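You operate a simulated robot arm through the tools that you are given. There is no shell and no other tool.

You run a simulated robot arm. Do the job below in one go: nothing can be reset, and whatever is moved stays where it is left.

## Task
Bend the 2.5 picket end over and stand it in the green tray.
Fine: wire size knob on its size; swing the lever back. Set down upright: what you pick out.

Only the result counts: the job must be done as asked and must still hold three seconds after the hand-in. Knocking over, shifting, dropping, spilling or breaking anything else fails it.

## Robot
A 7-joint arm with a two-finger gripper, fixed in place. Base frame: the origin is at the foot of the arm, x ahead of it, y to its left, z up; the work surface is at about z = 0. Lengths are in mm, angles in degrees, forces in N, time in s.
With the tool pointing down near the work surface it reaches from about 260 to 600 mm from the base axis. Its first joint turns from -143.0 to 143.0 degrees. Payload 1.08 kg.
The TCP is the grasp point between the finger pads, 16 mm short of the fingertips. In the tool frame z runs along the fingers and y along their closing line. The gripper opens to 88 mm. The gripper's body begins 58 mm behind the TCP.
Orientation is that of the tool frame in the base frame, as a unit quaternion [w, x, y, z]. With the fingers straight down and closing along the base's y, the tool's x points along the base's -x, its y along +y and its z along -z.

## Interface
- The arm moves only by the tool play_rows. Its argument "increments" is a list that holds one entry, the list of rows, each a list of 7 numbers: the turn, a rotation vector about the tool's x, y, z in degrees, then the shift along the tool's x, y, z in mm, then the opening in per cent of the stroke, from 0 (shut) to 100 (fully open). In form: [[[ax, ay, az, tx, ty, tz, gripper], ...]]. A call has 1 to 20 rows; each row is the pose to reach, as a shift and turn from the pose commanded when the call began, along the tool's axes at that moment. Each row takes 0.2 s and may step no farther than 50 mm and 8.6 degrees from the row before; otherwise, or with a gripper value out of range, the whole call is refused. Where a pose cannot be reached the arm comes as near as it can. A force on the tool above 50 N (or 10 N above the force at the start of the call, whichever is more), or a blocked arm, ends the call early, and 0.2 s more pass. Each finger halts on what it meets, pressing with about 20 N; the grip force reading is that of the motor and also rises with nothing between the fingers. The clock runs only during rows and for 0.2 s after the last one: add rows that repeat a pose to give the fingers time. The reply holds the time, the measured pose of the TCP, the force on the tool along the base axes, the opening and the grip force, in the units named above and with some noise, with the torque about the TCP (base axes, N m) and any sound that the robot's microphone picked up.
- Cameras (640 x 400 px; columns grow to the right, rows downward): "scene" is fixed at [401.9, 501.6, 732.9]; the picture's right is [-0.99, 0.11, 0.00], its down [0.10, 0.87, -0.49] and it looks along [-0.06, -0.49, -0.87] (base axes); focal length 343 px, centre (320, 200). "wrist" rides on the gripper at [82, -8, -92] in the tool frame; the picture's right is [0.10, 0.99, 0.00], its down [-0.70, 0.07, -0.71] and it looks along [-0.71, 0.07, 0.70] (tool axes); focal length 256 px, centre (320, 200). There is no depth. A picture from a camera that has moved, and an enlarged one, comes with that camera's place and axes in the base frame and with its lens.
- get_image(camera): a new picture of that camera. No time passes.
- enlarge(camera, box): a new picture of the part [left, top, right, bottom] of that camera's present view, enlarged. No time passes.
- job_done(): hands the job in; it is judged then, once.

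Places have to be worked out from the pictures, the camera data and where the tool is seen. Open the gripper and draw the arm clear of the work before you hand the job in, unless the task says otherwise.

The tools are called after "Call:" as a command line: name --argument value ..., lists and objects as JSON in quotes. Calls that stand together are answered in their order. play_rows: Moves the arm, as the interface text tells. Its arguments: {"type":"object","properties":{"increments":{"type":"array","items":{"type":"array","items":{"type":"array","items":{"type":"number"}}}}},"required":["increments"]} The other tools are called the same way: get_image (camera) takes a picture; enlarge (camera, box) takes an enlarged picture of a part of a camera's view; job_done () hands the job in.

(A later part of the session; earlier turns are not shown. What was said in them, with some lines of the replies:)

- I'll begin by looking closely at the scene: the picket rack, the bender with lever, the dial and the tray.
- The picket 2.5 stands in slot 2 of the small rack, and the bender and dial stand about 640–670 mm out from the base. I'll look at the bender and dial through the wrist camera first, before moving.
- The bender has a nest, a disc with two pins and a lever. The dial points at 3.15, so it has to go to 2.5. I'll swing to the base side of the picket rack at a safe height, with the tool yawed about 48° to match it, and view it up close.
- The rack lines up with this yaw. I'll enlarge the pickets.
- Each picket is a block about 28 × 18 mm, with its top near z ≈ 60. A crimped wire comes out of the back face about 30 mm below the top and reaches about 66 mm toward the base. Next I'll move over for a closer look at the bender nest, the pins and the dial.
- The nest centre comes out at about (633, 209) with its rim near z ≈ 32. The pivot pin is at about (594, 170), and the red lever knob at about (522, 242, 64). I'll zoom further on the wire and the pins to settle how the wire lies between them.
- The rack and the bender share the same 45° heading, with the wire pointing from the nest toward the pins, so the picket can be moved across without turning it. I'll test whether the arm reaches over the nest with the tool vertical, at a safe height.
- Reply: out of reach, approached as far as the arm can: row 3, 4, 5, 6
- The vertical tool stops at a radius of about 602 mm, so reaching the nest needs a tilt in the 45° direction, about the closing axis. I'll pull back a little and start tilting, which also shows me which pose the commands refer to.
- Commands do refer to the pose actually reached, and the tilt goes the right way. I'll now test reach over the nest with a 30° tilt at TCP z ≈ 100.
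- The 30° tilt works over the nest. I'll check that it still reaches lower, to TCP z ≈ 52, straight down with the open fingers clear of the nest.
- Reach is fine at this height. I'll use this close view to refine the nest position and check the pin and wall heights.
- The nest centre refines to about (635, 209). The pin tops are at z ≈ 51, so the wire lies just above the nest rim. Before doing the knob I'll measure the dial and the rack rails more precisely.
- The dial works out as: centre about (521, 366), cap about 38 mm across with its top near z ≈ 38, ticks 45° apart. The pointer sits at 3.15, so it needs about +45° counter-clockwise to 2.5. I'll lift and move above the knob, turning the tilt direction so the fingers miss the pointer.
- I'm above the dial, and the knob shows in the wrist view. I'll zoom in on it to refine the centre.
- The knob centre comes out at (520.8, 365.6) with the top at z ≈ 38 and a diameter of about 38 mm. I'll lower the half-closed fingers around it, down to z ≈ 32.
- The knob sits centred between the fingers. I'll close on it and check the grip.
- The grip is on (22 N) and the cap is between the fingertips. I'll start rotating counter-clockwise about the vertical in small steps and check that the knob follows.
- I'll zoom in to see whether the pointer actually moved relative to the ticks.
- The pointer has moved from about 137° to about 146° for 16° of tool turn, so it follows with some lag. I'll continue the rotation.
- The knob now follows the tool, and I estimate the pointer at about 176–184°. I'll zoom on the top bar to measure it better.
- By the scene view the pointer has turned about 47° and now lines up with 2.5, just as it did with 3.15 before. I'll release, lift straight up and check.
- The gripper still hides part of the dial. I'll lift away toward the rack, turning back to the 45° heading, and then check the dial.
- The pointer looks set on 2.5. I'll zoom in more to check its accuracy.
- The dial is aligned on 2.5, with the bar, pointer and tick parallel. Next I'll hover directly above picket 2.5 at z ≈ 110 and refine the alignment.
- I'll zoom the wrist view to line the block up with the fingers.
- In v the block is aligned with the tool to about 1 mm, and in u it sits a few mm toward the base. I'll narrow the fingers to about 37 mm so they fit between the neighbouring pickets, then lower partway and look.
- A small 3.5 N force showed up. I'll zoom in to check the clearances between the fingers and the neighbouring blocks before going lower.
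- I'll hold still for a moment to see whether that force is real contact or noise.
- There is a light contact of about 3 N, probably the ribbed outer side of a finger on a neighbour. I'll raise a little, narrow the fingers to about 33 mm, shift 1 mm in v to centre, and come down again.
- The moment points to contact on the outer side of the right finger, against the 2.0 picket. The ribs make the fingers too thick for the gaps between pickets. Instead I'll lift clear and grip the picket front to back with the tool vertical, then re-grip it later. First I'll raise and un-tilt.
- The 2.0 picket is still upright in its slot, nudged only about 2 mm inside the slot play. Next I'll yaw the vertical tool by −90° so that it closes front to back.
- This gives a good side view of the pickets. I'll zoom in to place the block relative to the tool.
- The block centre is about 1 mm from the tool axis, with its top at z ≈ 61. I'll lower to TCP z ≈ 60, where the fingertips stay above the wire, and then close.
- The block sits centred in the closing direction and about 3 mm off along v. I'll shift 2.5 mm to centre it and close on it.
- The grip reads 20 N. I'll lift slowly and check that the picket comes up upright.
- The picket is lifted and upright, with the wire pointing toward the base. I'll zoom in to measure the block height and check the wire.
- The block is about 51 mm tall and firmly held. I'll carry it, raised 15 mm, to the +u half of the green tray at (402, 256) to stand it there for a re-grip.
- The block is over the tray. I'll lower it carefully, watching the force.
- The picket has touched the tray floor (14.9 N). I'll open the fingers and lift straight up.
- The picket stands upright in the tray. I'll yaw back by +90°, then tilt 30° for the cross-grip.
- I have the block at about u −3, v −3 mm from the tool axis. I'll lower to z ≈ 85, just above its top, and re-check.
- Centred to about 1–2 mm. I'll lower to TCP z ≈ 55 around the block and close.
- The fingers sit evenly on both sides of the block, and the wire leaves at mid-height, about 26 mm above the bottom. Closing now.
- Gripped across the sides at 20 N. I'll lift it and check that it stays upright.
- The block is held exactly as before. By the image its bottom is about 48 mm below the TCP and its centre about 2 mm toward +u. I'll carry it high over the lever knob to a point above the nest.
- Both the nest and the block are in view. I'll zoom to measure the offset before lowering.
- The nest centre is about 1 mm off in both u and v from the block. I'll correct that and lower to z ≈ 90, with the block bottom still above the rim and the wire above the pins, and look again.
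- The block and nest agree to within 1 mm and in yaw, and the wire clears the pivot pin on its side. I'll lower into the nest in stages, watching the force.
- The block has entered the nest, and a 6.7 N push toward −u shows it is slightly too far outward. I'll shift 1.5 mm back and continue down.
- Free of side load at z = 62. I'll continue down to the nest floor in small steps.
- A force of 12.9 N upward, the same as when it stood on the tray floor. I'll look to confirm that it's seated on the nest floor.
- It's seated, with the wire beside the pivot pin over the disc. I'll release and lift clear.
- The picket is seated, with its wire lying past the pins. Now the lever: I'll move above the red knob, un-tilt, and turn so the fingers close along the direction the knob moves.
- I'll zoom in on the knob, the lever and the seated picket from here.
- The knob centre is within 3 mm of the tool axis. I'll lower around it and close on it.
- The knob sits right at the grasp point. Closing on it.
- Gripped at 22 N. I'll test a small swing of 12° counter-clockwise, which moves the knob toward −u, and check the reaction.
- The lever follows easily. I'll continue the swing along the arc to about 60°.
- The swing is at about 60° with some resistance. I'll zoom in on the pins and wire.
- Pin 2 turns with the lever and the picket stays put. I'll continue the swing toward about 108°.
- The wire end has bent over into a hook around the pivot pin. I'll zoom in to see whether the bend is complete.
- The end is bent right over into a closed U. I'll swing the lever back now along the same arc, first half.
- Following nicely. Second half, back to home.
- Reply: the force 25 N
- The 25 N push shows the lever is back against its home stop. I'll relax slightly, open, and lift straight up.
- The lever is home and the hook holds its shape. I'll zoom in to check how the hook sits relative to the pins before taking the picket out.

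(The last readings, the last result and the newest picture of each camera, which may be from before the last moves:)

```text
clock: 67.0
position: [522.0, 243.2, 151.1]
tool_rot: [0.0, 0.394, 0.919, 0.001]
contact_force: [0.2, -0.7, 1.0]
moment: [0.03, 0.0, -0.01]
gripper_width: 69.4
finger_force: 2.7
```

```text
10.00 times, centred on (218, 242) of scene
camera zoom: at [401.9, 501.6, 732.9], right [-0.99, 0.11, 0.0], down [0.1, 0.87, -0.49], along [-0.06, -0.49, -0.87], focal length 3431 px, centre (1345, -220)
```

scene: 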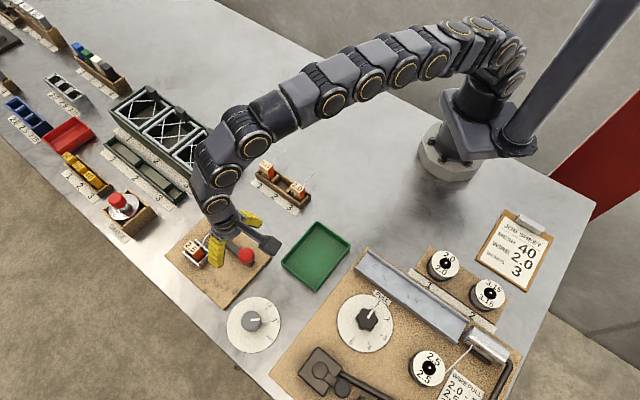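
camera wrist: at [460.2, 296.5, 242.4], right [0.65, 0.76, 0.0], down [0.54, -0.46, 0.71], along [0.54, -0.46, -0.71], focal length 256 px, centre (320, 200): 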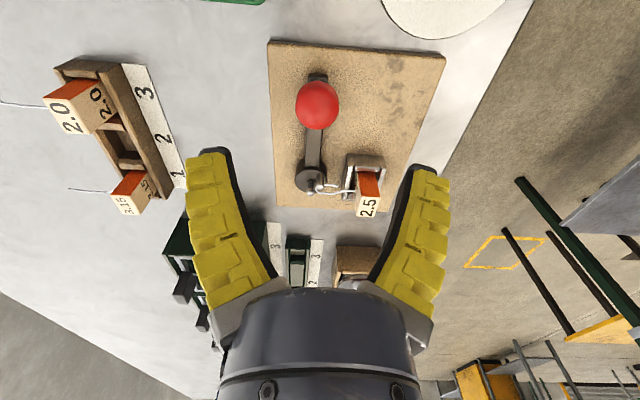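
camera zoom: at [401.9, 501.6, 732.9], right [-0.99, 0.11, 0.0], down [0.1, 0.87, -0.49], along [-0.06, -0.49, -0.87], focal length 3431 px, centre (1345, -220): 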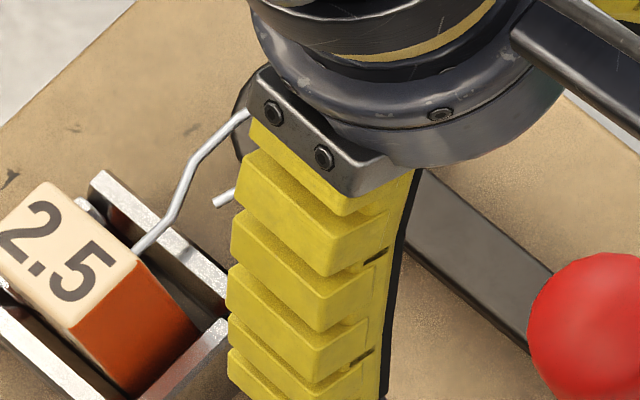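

The U-hook simply surrounds a vertical pin, so lifting straight up will free it. I'll yaw back to the nest heading, then tilt and move above the picket.

Call:
play_rows --increments '[[[0, 0, -8.3, 0, 0, 0, 70], [0, 0, -16.6, 0, 0, 0, 65], [0, 0, -24.9, 0, 0, 0, 60], [0, 0, -33.2, 0, 0, 0, 55], [0, 0, -41.5, 0, 0, 0, 55], [0, 0, -49.8, 0, 0, 0, 55], [0, 0, -58.1, 0, 0, 0, 55], [0, 0, -66.4, 0, 0, 0, 55], [0, 0, -74.7, 0, 0, 0, 55], [0, 0, -83, 0, 0, 0, 55], [0, 0, -91.3, 0, 0, 0, 55], [0, 0, -91.3, 0, 0, 0, 55]]]'

Call:
play_rows --increments '[[[0, -7.5, 0, -12.8, -25.6, 0, 55], [0, -15, 0, -25.6, -51.2, 5, 55], [0, -22.5, 0, -38.3, -76.7, 13, 55], [0, -30, 0, -51.1, -102.3, 21, 55], [0, -30, 0, -51.1, -102.3, 21, 55]]]'

Call:
get_image --camera "wrist"

Call:
enlarge --camera "scene" --box '[175, 205, 265, 285]'

```text
clock: 69.6
position: [522.1, 241.8, 151.2]
tool_rot: [-0.001, -0.383, 0.924, 0.0]
contact_force: [0.3, -0.5, -0.5]
moment: [0.0, -0.02, -0.01]
gripper_width: 52.9
finger_force: 3.1
```

```text
clock: 70.8
position: [631.8, 205.8, 132.7]
tool_rot: [0.24, -0.368, 0.893, 0.099]
contact_force: [-0.1, 0.7, 1.3]
moment: [0.02, -0.02, 0.01]
gripper_width: 53.1
finger_force: 3.6
```

```text
taken
camera wrist: at [555.0, 118.8, 169.1], right [-0.76, 0.64, -0.05], down [0.13, 0.23, 0.97], along [0.63, 0.73, -0.26], focal length 256 px, centre (320, 200)
```

wrist: 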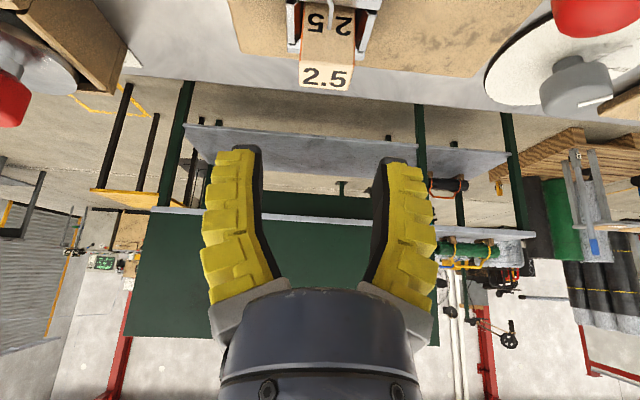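

```text
5.00 times, centred on (220, 245) of scene
camera zoom: at [401.9, 501.6, 732.9], right [-0.99, 0.11, 0.0], down [0.1, 0.87, -0.49], along [-0.06, -0.49, -0.87], focal length 1716 px, centre (820, -25)
```

zoom: 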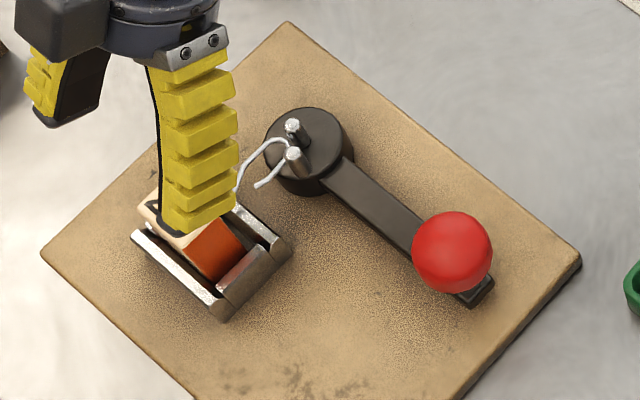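

The picket top is about 5 mm ahead in u. I'll correct and lower to just above it, then re-check.

Call:
play_rows --increments '[[[0, 0, 0, 9.7, 0.5, 20.8, 53], [0, 0, 0, 19.4, 0.9, 41.6, 50], [0, 0, 0, 19.4, 0.9, 41.6, 50]]]'

Call:
enlarge --camera "wrist" --box '[200, 20, 450, 200]'

Call:
enlarge --camera "scene" --box '[175, 215, 245, 270]'

```text
clock: 71.6
position: [634.7, 208.9, 83.6]
tool_rot: [0.239, -0.368, 0.893, 0.099]
contact_force: [-0.1, -0.7, -0.2]
moment: [-0.03, -0.04, 0.0]
gripper_width: 48.7
finger_force: 3.8
```

```text
2.22 times, centred on (325, 110) of wrist
camera zoom: at [558.3, 120.9, 122.7], right [-0.76, 0.64, -0.05], down [0.13, 0.23, 0.96], along [0.63, 0.73, -0.26], focal length 569 px, centre (309, 400)
```

zoom: 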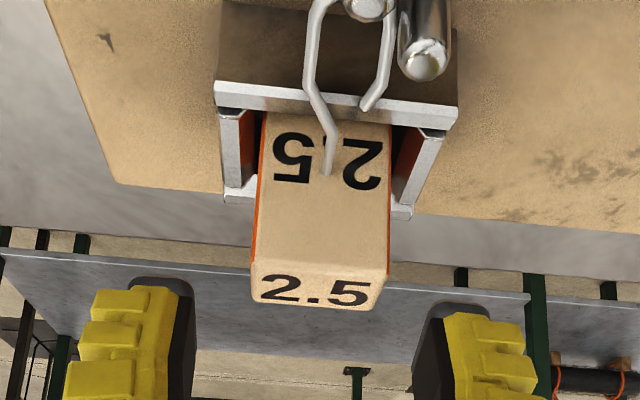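

```text
7.27 times, centred on (210, 242) of scene
camera zoom: at [401.9, 501.6, 732.9], right [-0.99, 0.11, 0.0], down [0.1, 0.87, -0.49], along [-0.06, -0.49, -0.87], focal length 2496 px, centre (1120, -109)
```

zoom: 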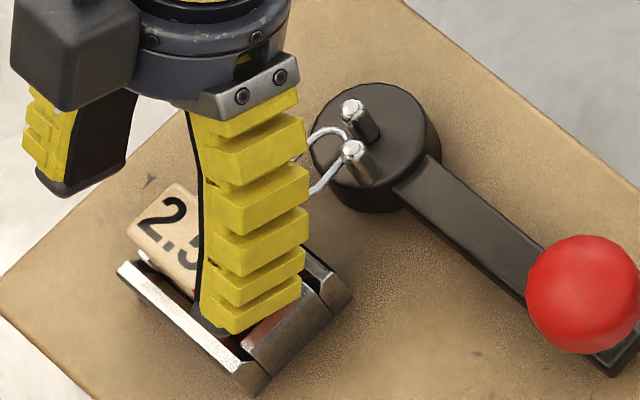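

The block is centred to about 1 mm. I'll lower to the grasp height and close.

Call:
play_rows --increments '[[[0, 0, 0, 6, 0.8, 10.4, 45], [0, 0, 0, 11.7, 0.8, 20.3, 40], [0, 0, 0, 11.7, 0.8, 20.3, 30], [0, 0, 0, 11.7, 0.8, 20.3, 20], [0, 0, 0, 11.7, 0.8, 20.3, 12], [0, 0, 0, 11.7, 0.8, 20.3, 12], [0, 0, 0, 11.7, 0.8, 20.3, 12]]]'

Call:
enlarge --camera "wrist" --box '[200, 20, 450, 200]'

Call:
enlarge --camera "scene" --box '[175, 215, 245, 270]'

```text
clock: 73.2
position: [632.8, 208.1, 60.9]
tool_rot: [0.241, -0.368, 0.892, 0.099]
contact_force: [-4.1, -2.9, 10.3]
moment: [-0.1, 0.13, 0.02]
gripper_width: 21.7
finger_force: 20.4
```

```text
2.22 times, centred on (325, 110) of wrist
camera zoom: at [557.1, 121.0, 99.2], right [-0.76, 0.64, -0.05], down [0.13, 0.23, 0.97], along [0.63, 0.73, -0.26], focal length 569 px, centre (309, 400)
```

zoom: 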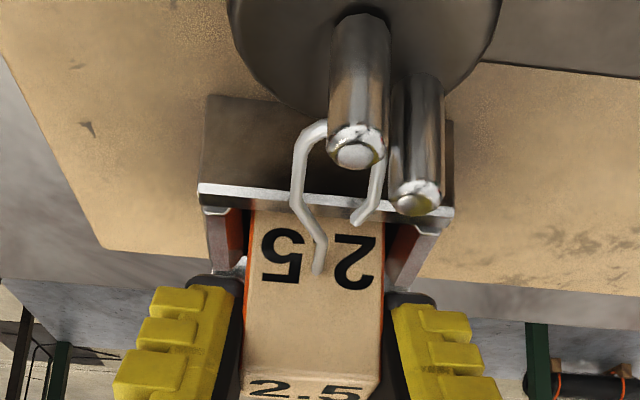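

```text
7.27 times, centred on (210, 242) of scene
camera zoom: at [401.9, 501.6, 732.9], right [-0.99, 0.11, 0.0], down [0.1, 0.87, -0.49], along [-0.06, -0.49, -0.87], focal length 2496 px, centre (1120, -109)
```

zoom: 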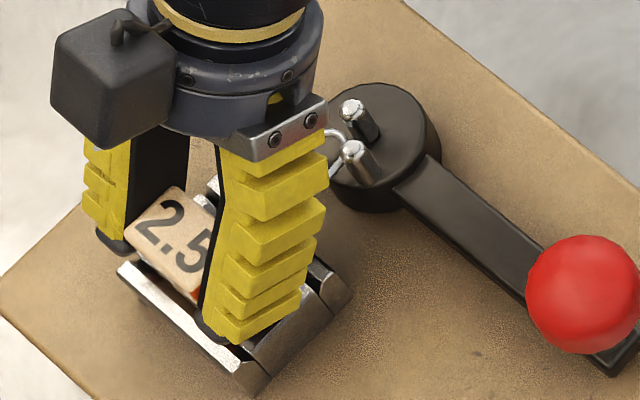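

Gripped at 20 N. I'll lift straight up, slowly at first.

Call:
play_rows --increments '[[[0, 0, 0, -1.5, 0, -2.6, 12], [0, 0, 0, -4, 0, -6.9, 12], [0, 0, 0, -8, 0, -13.9, 12], [0, 0, 0, -14, 0, -24.2, 12], [0, 0, 0, -22, 0, -38.1, 12], [0, 0, 0, -32, 0, -55.4, 12], [0, 0, 0, -44, 0, -76.2, 12], [0, 0, 0, -48, 0, -83.1, 12], [0, 0, 0, -48, 0, -83.1, 12]]]'

Call:
enlarge --camera "wrist" --box '[200, 20, 450, 220]'

Call:
enlarge --camera "scene" --box '[165, 195, 275, 275]'

```text
clock: 75.2
position: [632.5, 208.6, 156.4]
tool_rot: [0.239, -0.368, 0.893, 0.098]
contact_force: [0.2, 0.7, -0.3]
moment: [-0.01, -0.03, -0.01]
gripper_width: 21.2
finger_force: 19.7
```

```text
2.00 times, centred on (325, 120) of wrist
camera zoom: at [555.8, 121.5, 194.9], right [-0.76, 0.64, -0.05], down [0.13, 0.23, 0.96], along [0.63, 0.73, -0.26], focal length 512 px, centre (310, 360)
```

zoom: 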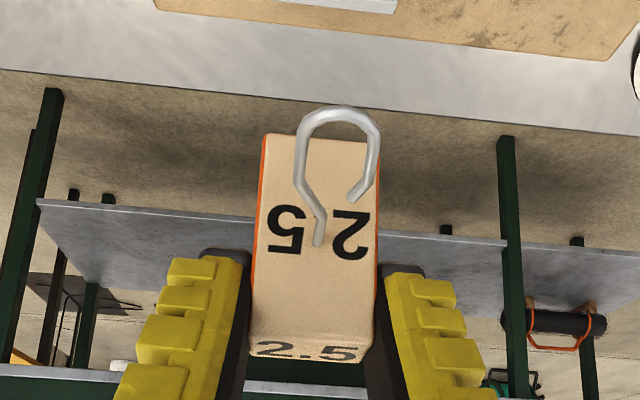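

```text
5.00 times, centred on (220, 235) of scene
camera zoom: at [401.9, 501.6, 732.9], right [-0.99, 0.11, 0.0], down [0.1, 0.87, -0.49], along [-0.06, -0.49, -0.87], focal length 1716 px, centre (820, 25)
```

zoom: 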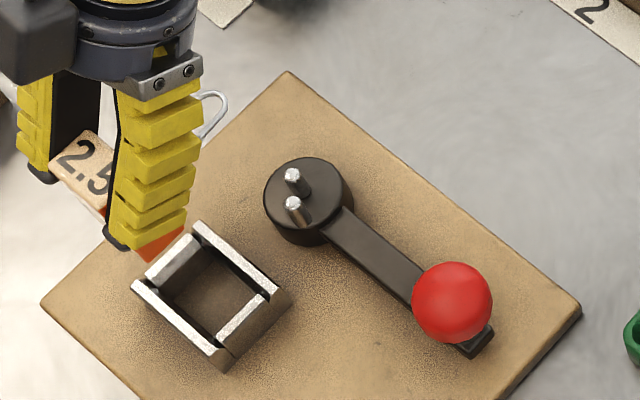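

The picket is out with its hook, the lever is home and the nest is undisturbed. I'll carry it high over to the middle of the green tray.

Call:
play_rows --increments '[[[0, 0, 0, 18.5, 28.1, -10.7, 12], [0, 0, 0, 37, 56.2, -21.4, 12], [0, 0, 0, 55.5, 84.3, -32.1, 12], [0, 0, 0, 74, 112.4, -42.8, 12], [0, 0, 0, 92.6, 140.5, -53.5, 12], [0, 0, 0, 111.1, 168.6, -64.2, 12], [0, 0, 0, 129.6, 196.7, -74.9, 12], [0, 0, 0, 139.6, 196.7, -57.6, 12], [0, 0, 0, 154.6, 196.7, -31.6, 12], [0, 0, 0, 169.6, 196.7, -5.6, 12], [0, 0, 0, 169.6, 196.7, -5.6, 12]]]'

Call:
get_image --camera "wrist"

Call:
enlarge --camera "scene" --box '[260, 195, 370, 300]'

```text
clock: 77.6
position: [387.0, 243.1, 78.0]
tool_rot: [0.239, -0.368, 0.893, 0.099]
contact_force: [0.0, 0.3, -0.2]
moment: [-0.03, -0.04, -0.02]
gripper_width: 21.1
finger_force: 20.0
```

```text
taken
camera wrist: at [312.2, 155.0, 116.1], right [-0.76, 0.64, -0.05], down [0.13, 0.23, 0.96], along [0.63, 0.73, -0.26], focal length 256 px, centre (320, 200)
```

wrist: 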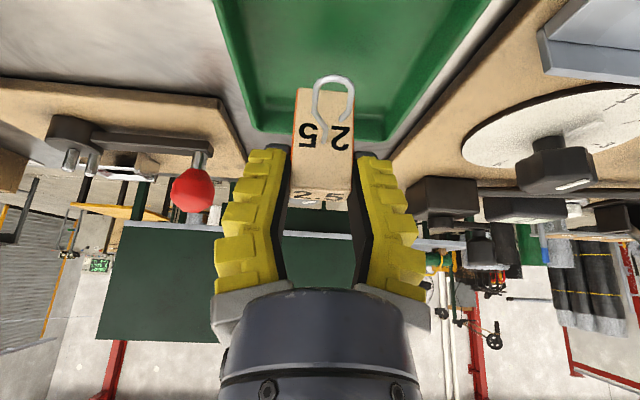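

```text
3.81 times, centred on (315, 248) of scene
camera zoom: at [401.9, 501.6, 732.9], right [-0.99, 0.11, 0.0], down [0.1, 0.87, -0.49], along [-0.06, -0.49, -0.87], focal length 1307 px, centre (339, 19)
```

zoom: 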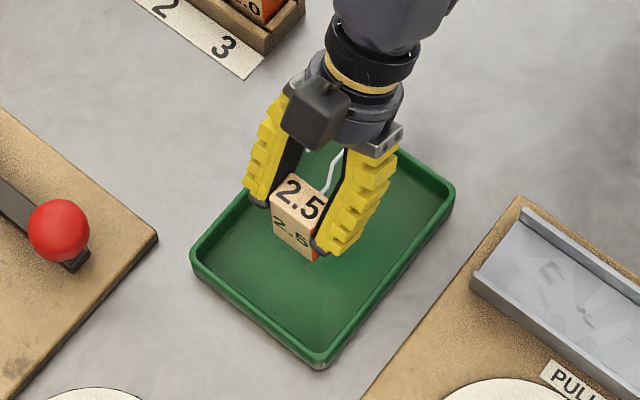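

It's over the middle of the tray. I'll lower to the floor in stages.

Call:
play_rows --increments '[[[0, 0, 0, 5, 0, 8.7, 12], [0, 0, 0, 9, 0, 15.6, 12], [0, 0, 0, 10.5, 0, 18.2, 12], [0, 0, 0, 10.5, 0, 18.2, 12]]]'

```text
clock: 78.6
position: [388.1, 243.5, 56.6]
tool_rot: [0.239, -0.368, 0.893, 0.098]
contact_force: [0.1, 0.1, -1.1]
moment: [0.0, -0.01, -0.01]
gripper_width: 21.2
finger_force: 19.7
```

No contact yet at z = 56.6. I'll continue down by about 2 mm.

Call:
play_rows --increments '[[[0, 0, 0, 0.5, 0, 0.9, 12], [0, 0, 0, 1, 0, 1.7, 12], [0, 0, 0, 1, 0, 1.7, 12]]]'

```text
clock: 79.4
position: [388.5, 243.9, 54.5]
tool_rot: [0.239, -0.368, 0.893, 0.098]
contact_force: [0.9, -0.1, -0.7]
moment: [0.0, -0.02, 0.03]
gripper_width: 21.4
finger_force: 19.6
```

Still free at 54.5. I'll take another 1.5 mm.

Call:
play_rows --increments '[[[0, 0, 0, 0.4, 0, 0.7, 12], [0, 0, 0, 0.75, 0, 1.3, 12], [0, 0, 0, 0.75, 0, 1.3, 12]]]'

Call:
enlarge --camera "scene" --box '[280, 215, 340, 270]'

```text
clock: 80.2
position: [388.0, 243.9, 53.8]
tool_rot: [0.24, -0.367, 0.893, 0.099]
contact_force: [-1.2, 0.6, 11.2]
moment: [0.02, -0.06, 0.03]
gripper_width: 22.0
finger_force: 20.0
```

```text
7.27 times, centred on (310, 242) of scene
camera zoom: at [401.9, 501.6, 732.9], right [-0.99, 0.11, 0.0], down [0.1, 0.87, -0.49], along [-0.06, -0.49, -0.87], focal length 2496 px, centre (393, -109)
```

zoom: 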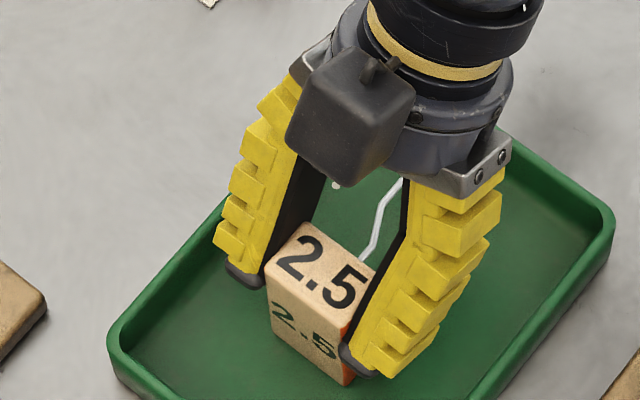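

The picket stands on the tray floor (11 N). I'll release gently, open and lift straight up.

Call:
play_rows --increments '[[[0, 0, 0, -0.3, 0, -0.5, 20], [0, 0, 0, -0.3, 0, -0.5, 30], [0, 0, 0, -0.3, 0, -0.5, 42], [0, 0, 0, -0.3, 0, -0.5, 55], [0, 0, 0, -0.3, 0, -0.5, 55], [0, 0, 0, -10, 0, -17.3, 55], [0, 0, 0, -25, 0, -43.3, 55], [0, 0, 0, -45, 0, -77.9, 55], [0, 0, 0, -55, 0, -95.3, 55], [0, 0, 0, -55, 0, -95.3, 55]]]'

Call:
enlarge --camera "scene" --box '[260, 195, 370, 300]'

Call:
get_image --camera "scene"

```text
clock: 82.4
position: [387.0, 243.1, 162.7]
tool_rot: [0.238, -0.368, 0.894, 0.098]
contact_force: [0.1, -0.2, -1.3]
moment: [-0.02, -0.02, 0.03]
gripper_width: 52.7
finger_force: 3.4
```

```text
3.81 times, centred on (315, 248) of scene
camera zoom: at [401.9, 501.6, 732.9], right [-0.99, 0.11, 0.0], down [0.1, 0.87, -0.49], along [-0.06, -0.49, -0.87], focal length 1307 px, centre (339, 19)
```

zoom: 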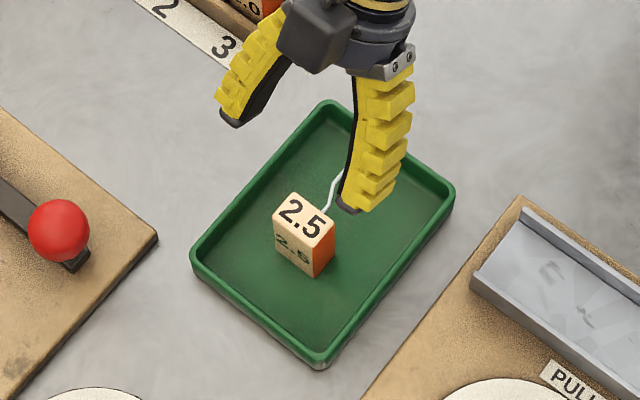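

```text
taken
```

scene: 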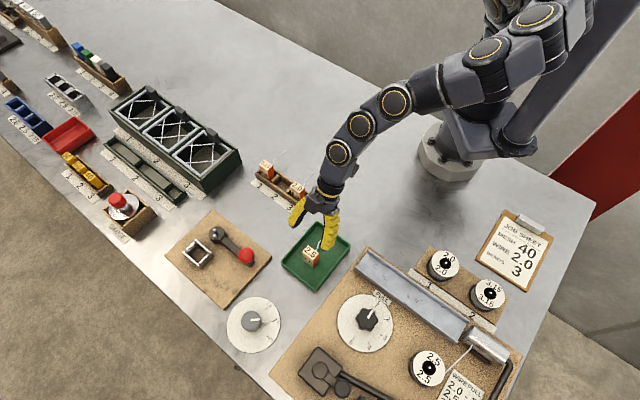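

The picket stands upright in the tray. I'll retreat: raise, un-tilt and move away from the work.

Call:
play_rows --increments '[[[0, 0, 0, -17.5, 0, -30.3, 55], [0, 0, 0, -35, 0, -60.6, 55], [0, 7.5, 0, -35, 0, -60.6, 60], [0, 15, 0, -35, 0, -60.6, 70], [0, 22.5, 0, -35, 0, -60.6, 80], [0, 30, 0, -35, 0, -60.6, 90], [0, 30, 0, -35, 0, -60.6, 100]]]'

Call:
play_rows --increments '[[[0, 0, 0, 31.3, -29.9, 0, 100], [0, 0, 0, 62.6, -59.7, 0, 100], [0, 0, 0, 93.9, -89.6, 0, 100], [0, 0, 0, 125.1, -119.4, 0, 100], [0, 0, 0, 156.4, -149.3, 0, 100], [0, 0, 0, 187.7, -179.1, 0, 100], [0, 0, 0, 219, -209, 0, 100], [0, 0, 0, 219, -209, 0, 100]]]'

Call:
get_image --camera "scene"

Call:
enlarge --camera "scene" --box '[270, 205, 360, 300]'

Call:
enlarge --camera "scene" --box '[160, 200, 300, 360]'

Call:
enlarge --camera "scene" --box '[240, 140, 330, 220]'

```text
clock: 84.0
position: [388.1, 243.8, 233.4]
tool_rot: [-0.001, -0.382, 0.924, 0.0]
contact_force: [0.2, 0.3, 1.3]
moment: [-0.02, 0.02, -0.02]
gripper_width: 88.1
finger_force: 0.0
```

```text
clock: 85.8
position: [380.2, -60.5, 230.6]
tool_rot: [0.0, -0.382, 0.924, -0.001]
contact_force: [-0.3, 0.0, 0.1]
moment: [0.03, 0.01, 0.03]
gripper_width: 87.9
finger_force: 0.0
```

```text
taken
```

scene: 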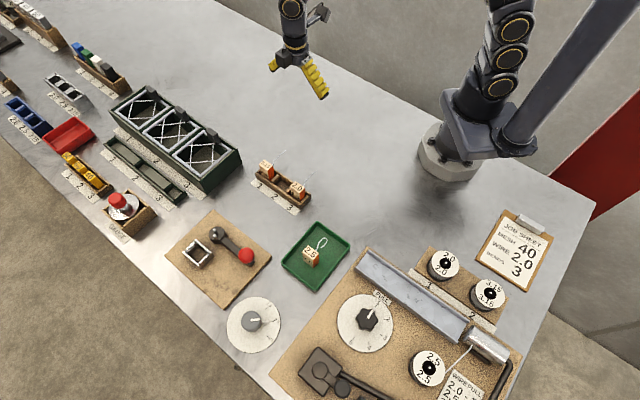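

```text
4.21 times, centred on (315, 252) of scene
camera zoom: at [401.9, 501.6, 732.9], right [-0.99, 0.11, 0.0], down [0.1, 0.87, -0.49], along [-0.06, -0.49, -0.87], focal length 1445 px, centre (341, -21)
```

zoom: 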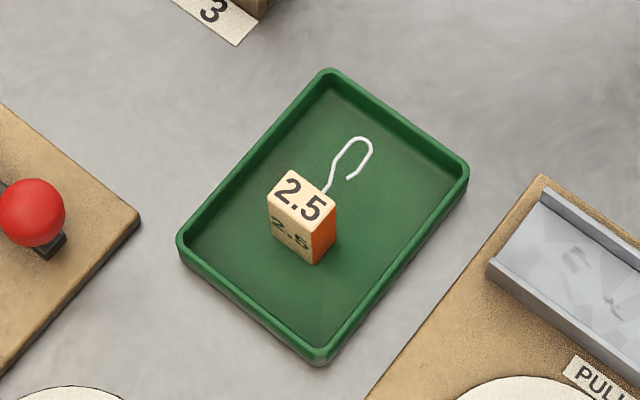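

```text
2.50 times, centred on (230, 280) of scene
camera zoom: at [401.9, 501.6, 732.9], right [-0.99, 0.11, 0.0], down [0.1, 0.87, -0.49], along [-0.06, -0.49, -0.87], focal length 858 px, centre (545, 0)
```

zoom: 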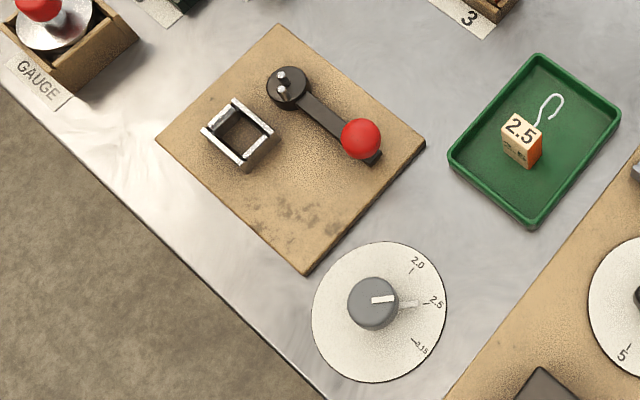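

```text
5.00 times, centred on (285, 180) of scene
camera zoom: at [401.9, 501.6, 732.9], right [-0.99, 0.11, 0.0], down [0.1, 0.87, -0.49], along [-0.06, -0.49, -0.87], focal length 1716 px, centre (495, 300)
```

zoom: 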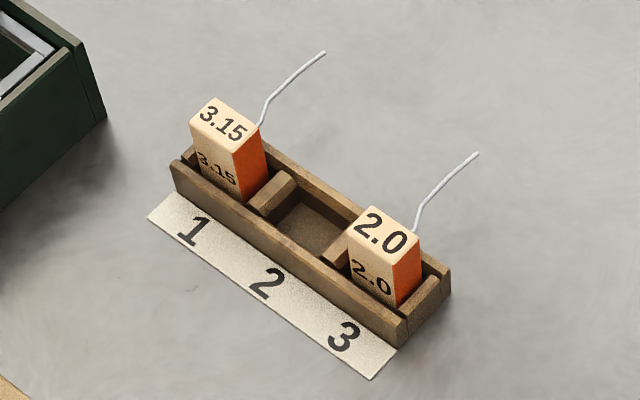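

Final check: the bent picket stands upright in the green tray, the dial is on 2.5, and the lever is back home. The nest and the other pickets are in place, apart from the 2.0 picket sitting about 2 mm over inside its slot. The gripper is open and clear, so I'm handing in.

Call:
job_done

```text
The job is handed in.
```

The job is handed in. The 2.5 picket's end is bent over into a closed hook, and it stands upright in the middle of the green tray.

- **Wire size knob:** it was on 3.15, so I turned it to 2.5; the pointer lines up with the 2.5 tick.
- **Lever:** it went over about 109°, where the wire showed fully bent. I then swung it back until it met its home stop.
- **Arm:** the gripper is open and drawn well clear of the work.

While I was trying to reach the 2.5 picket, one finger touched the 2.0 picket. It moved about 2 mm inside its slot but is still upright and seated; I left it there rather than risk moving it further. Nothing else looks moved in the final pictures.
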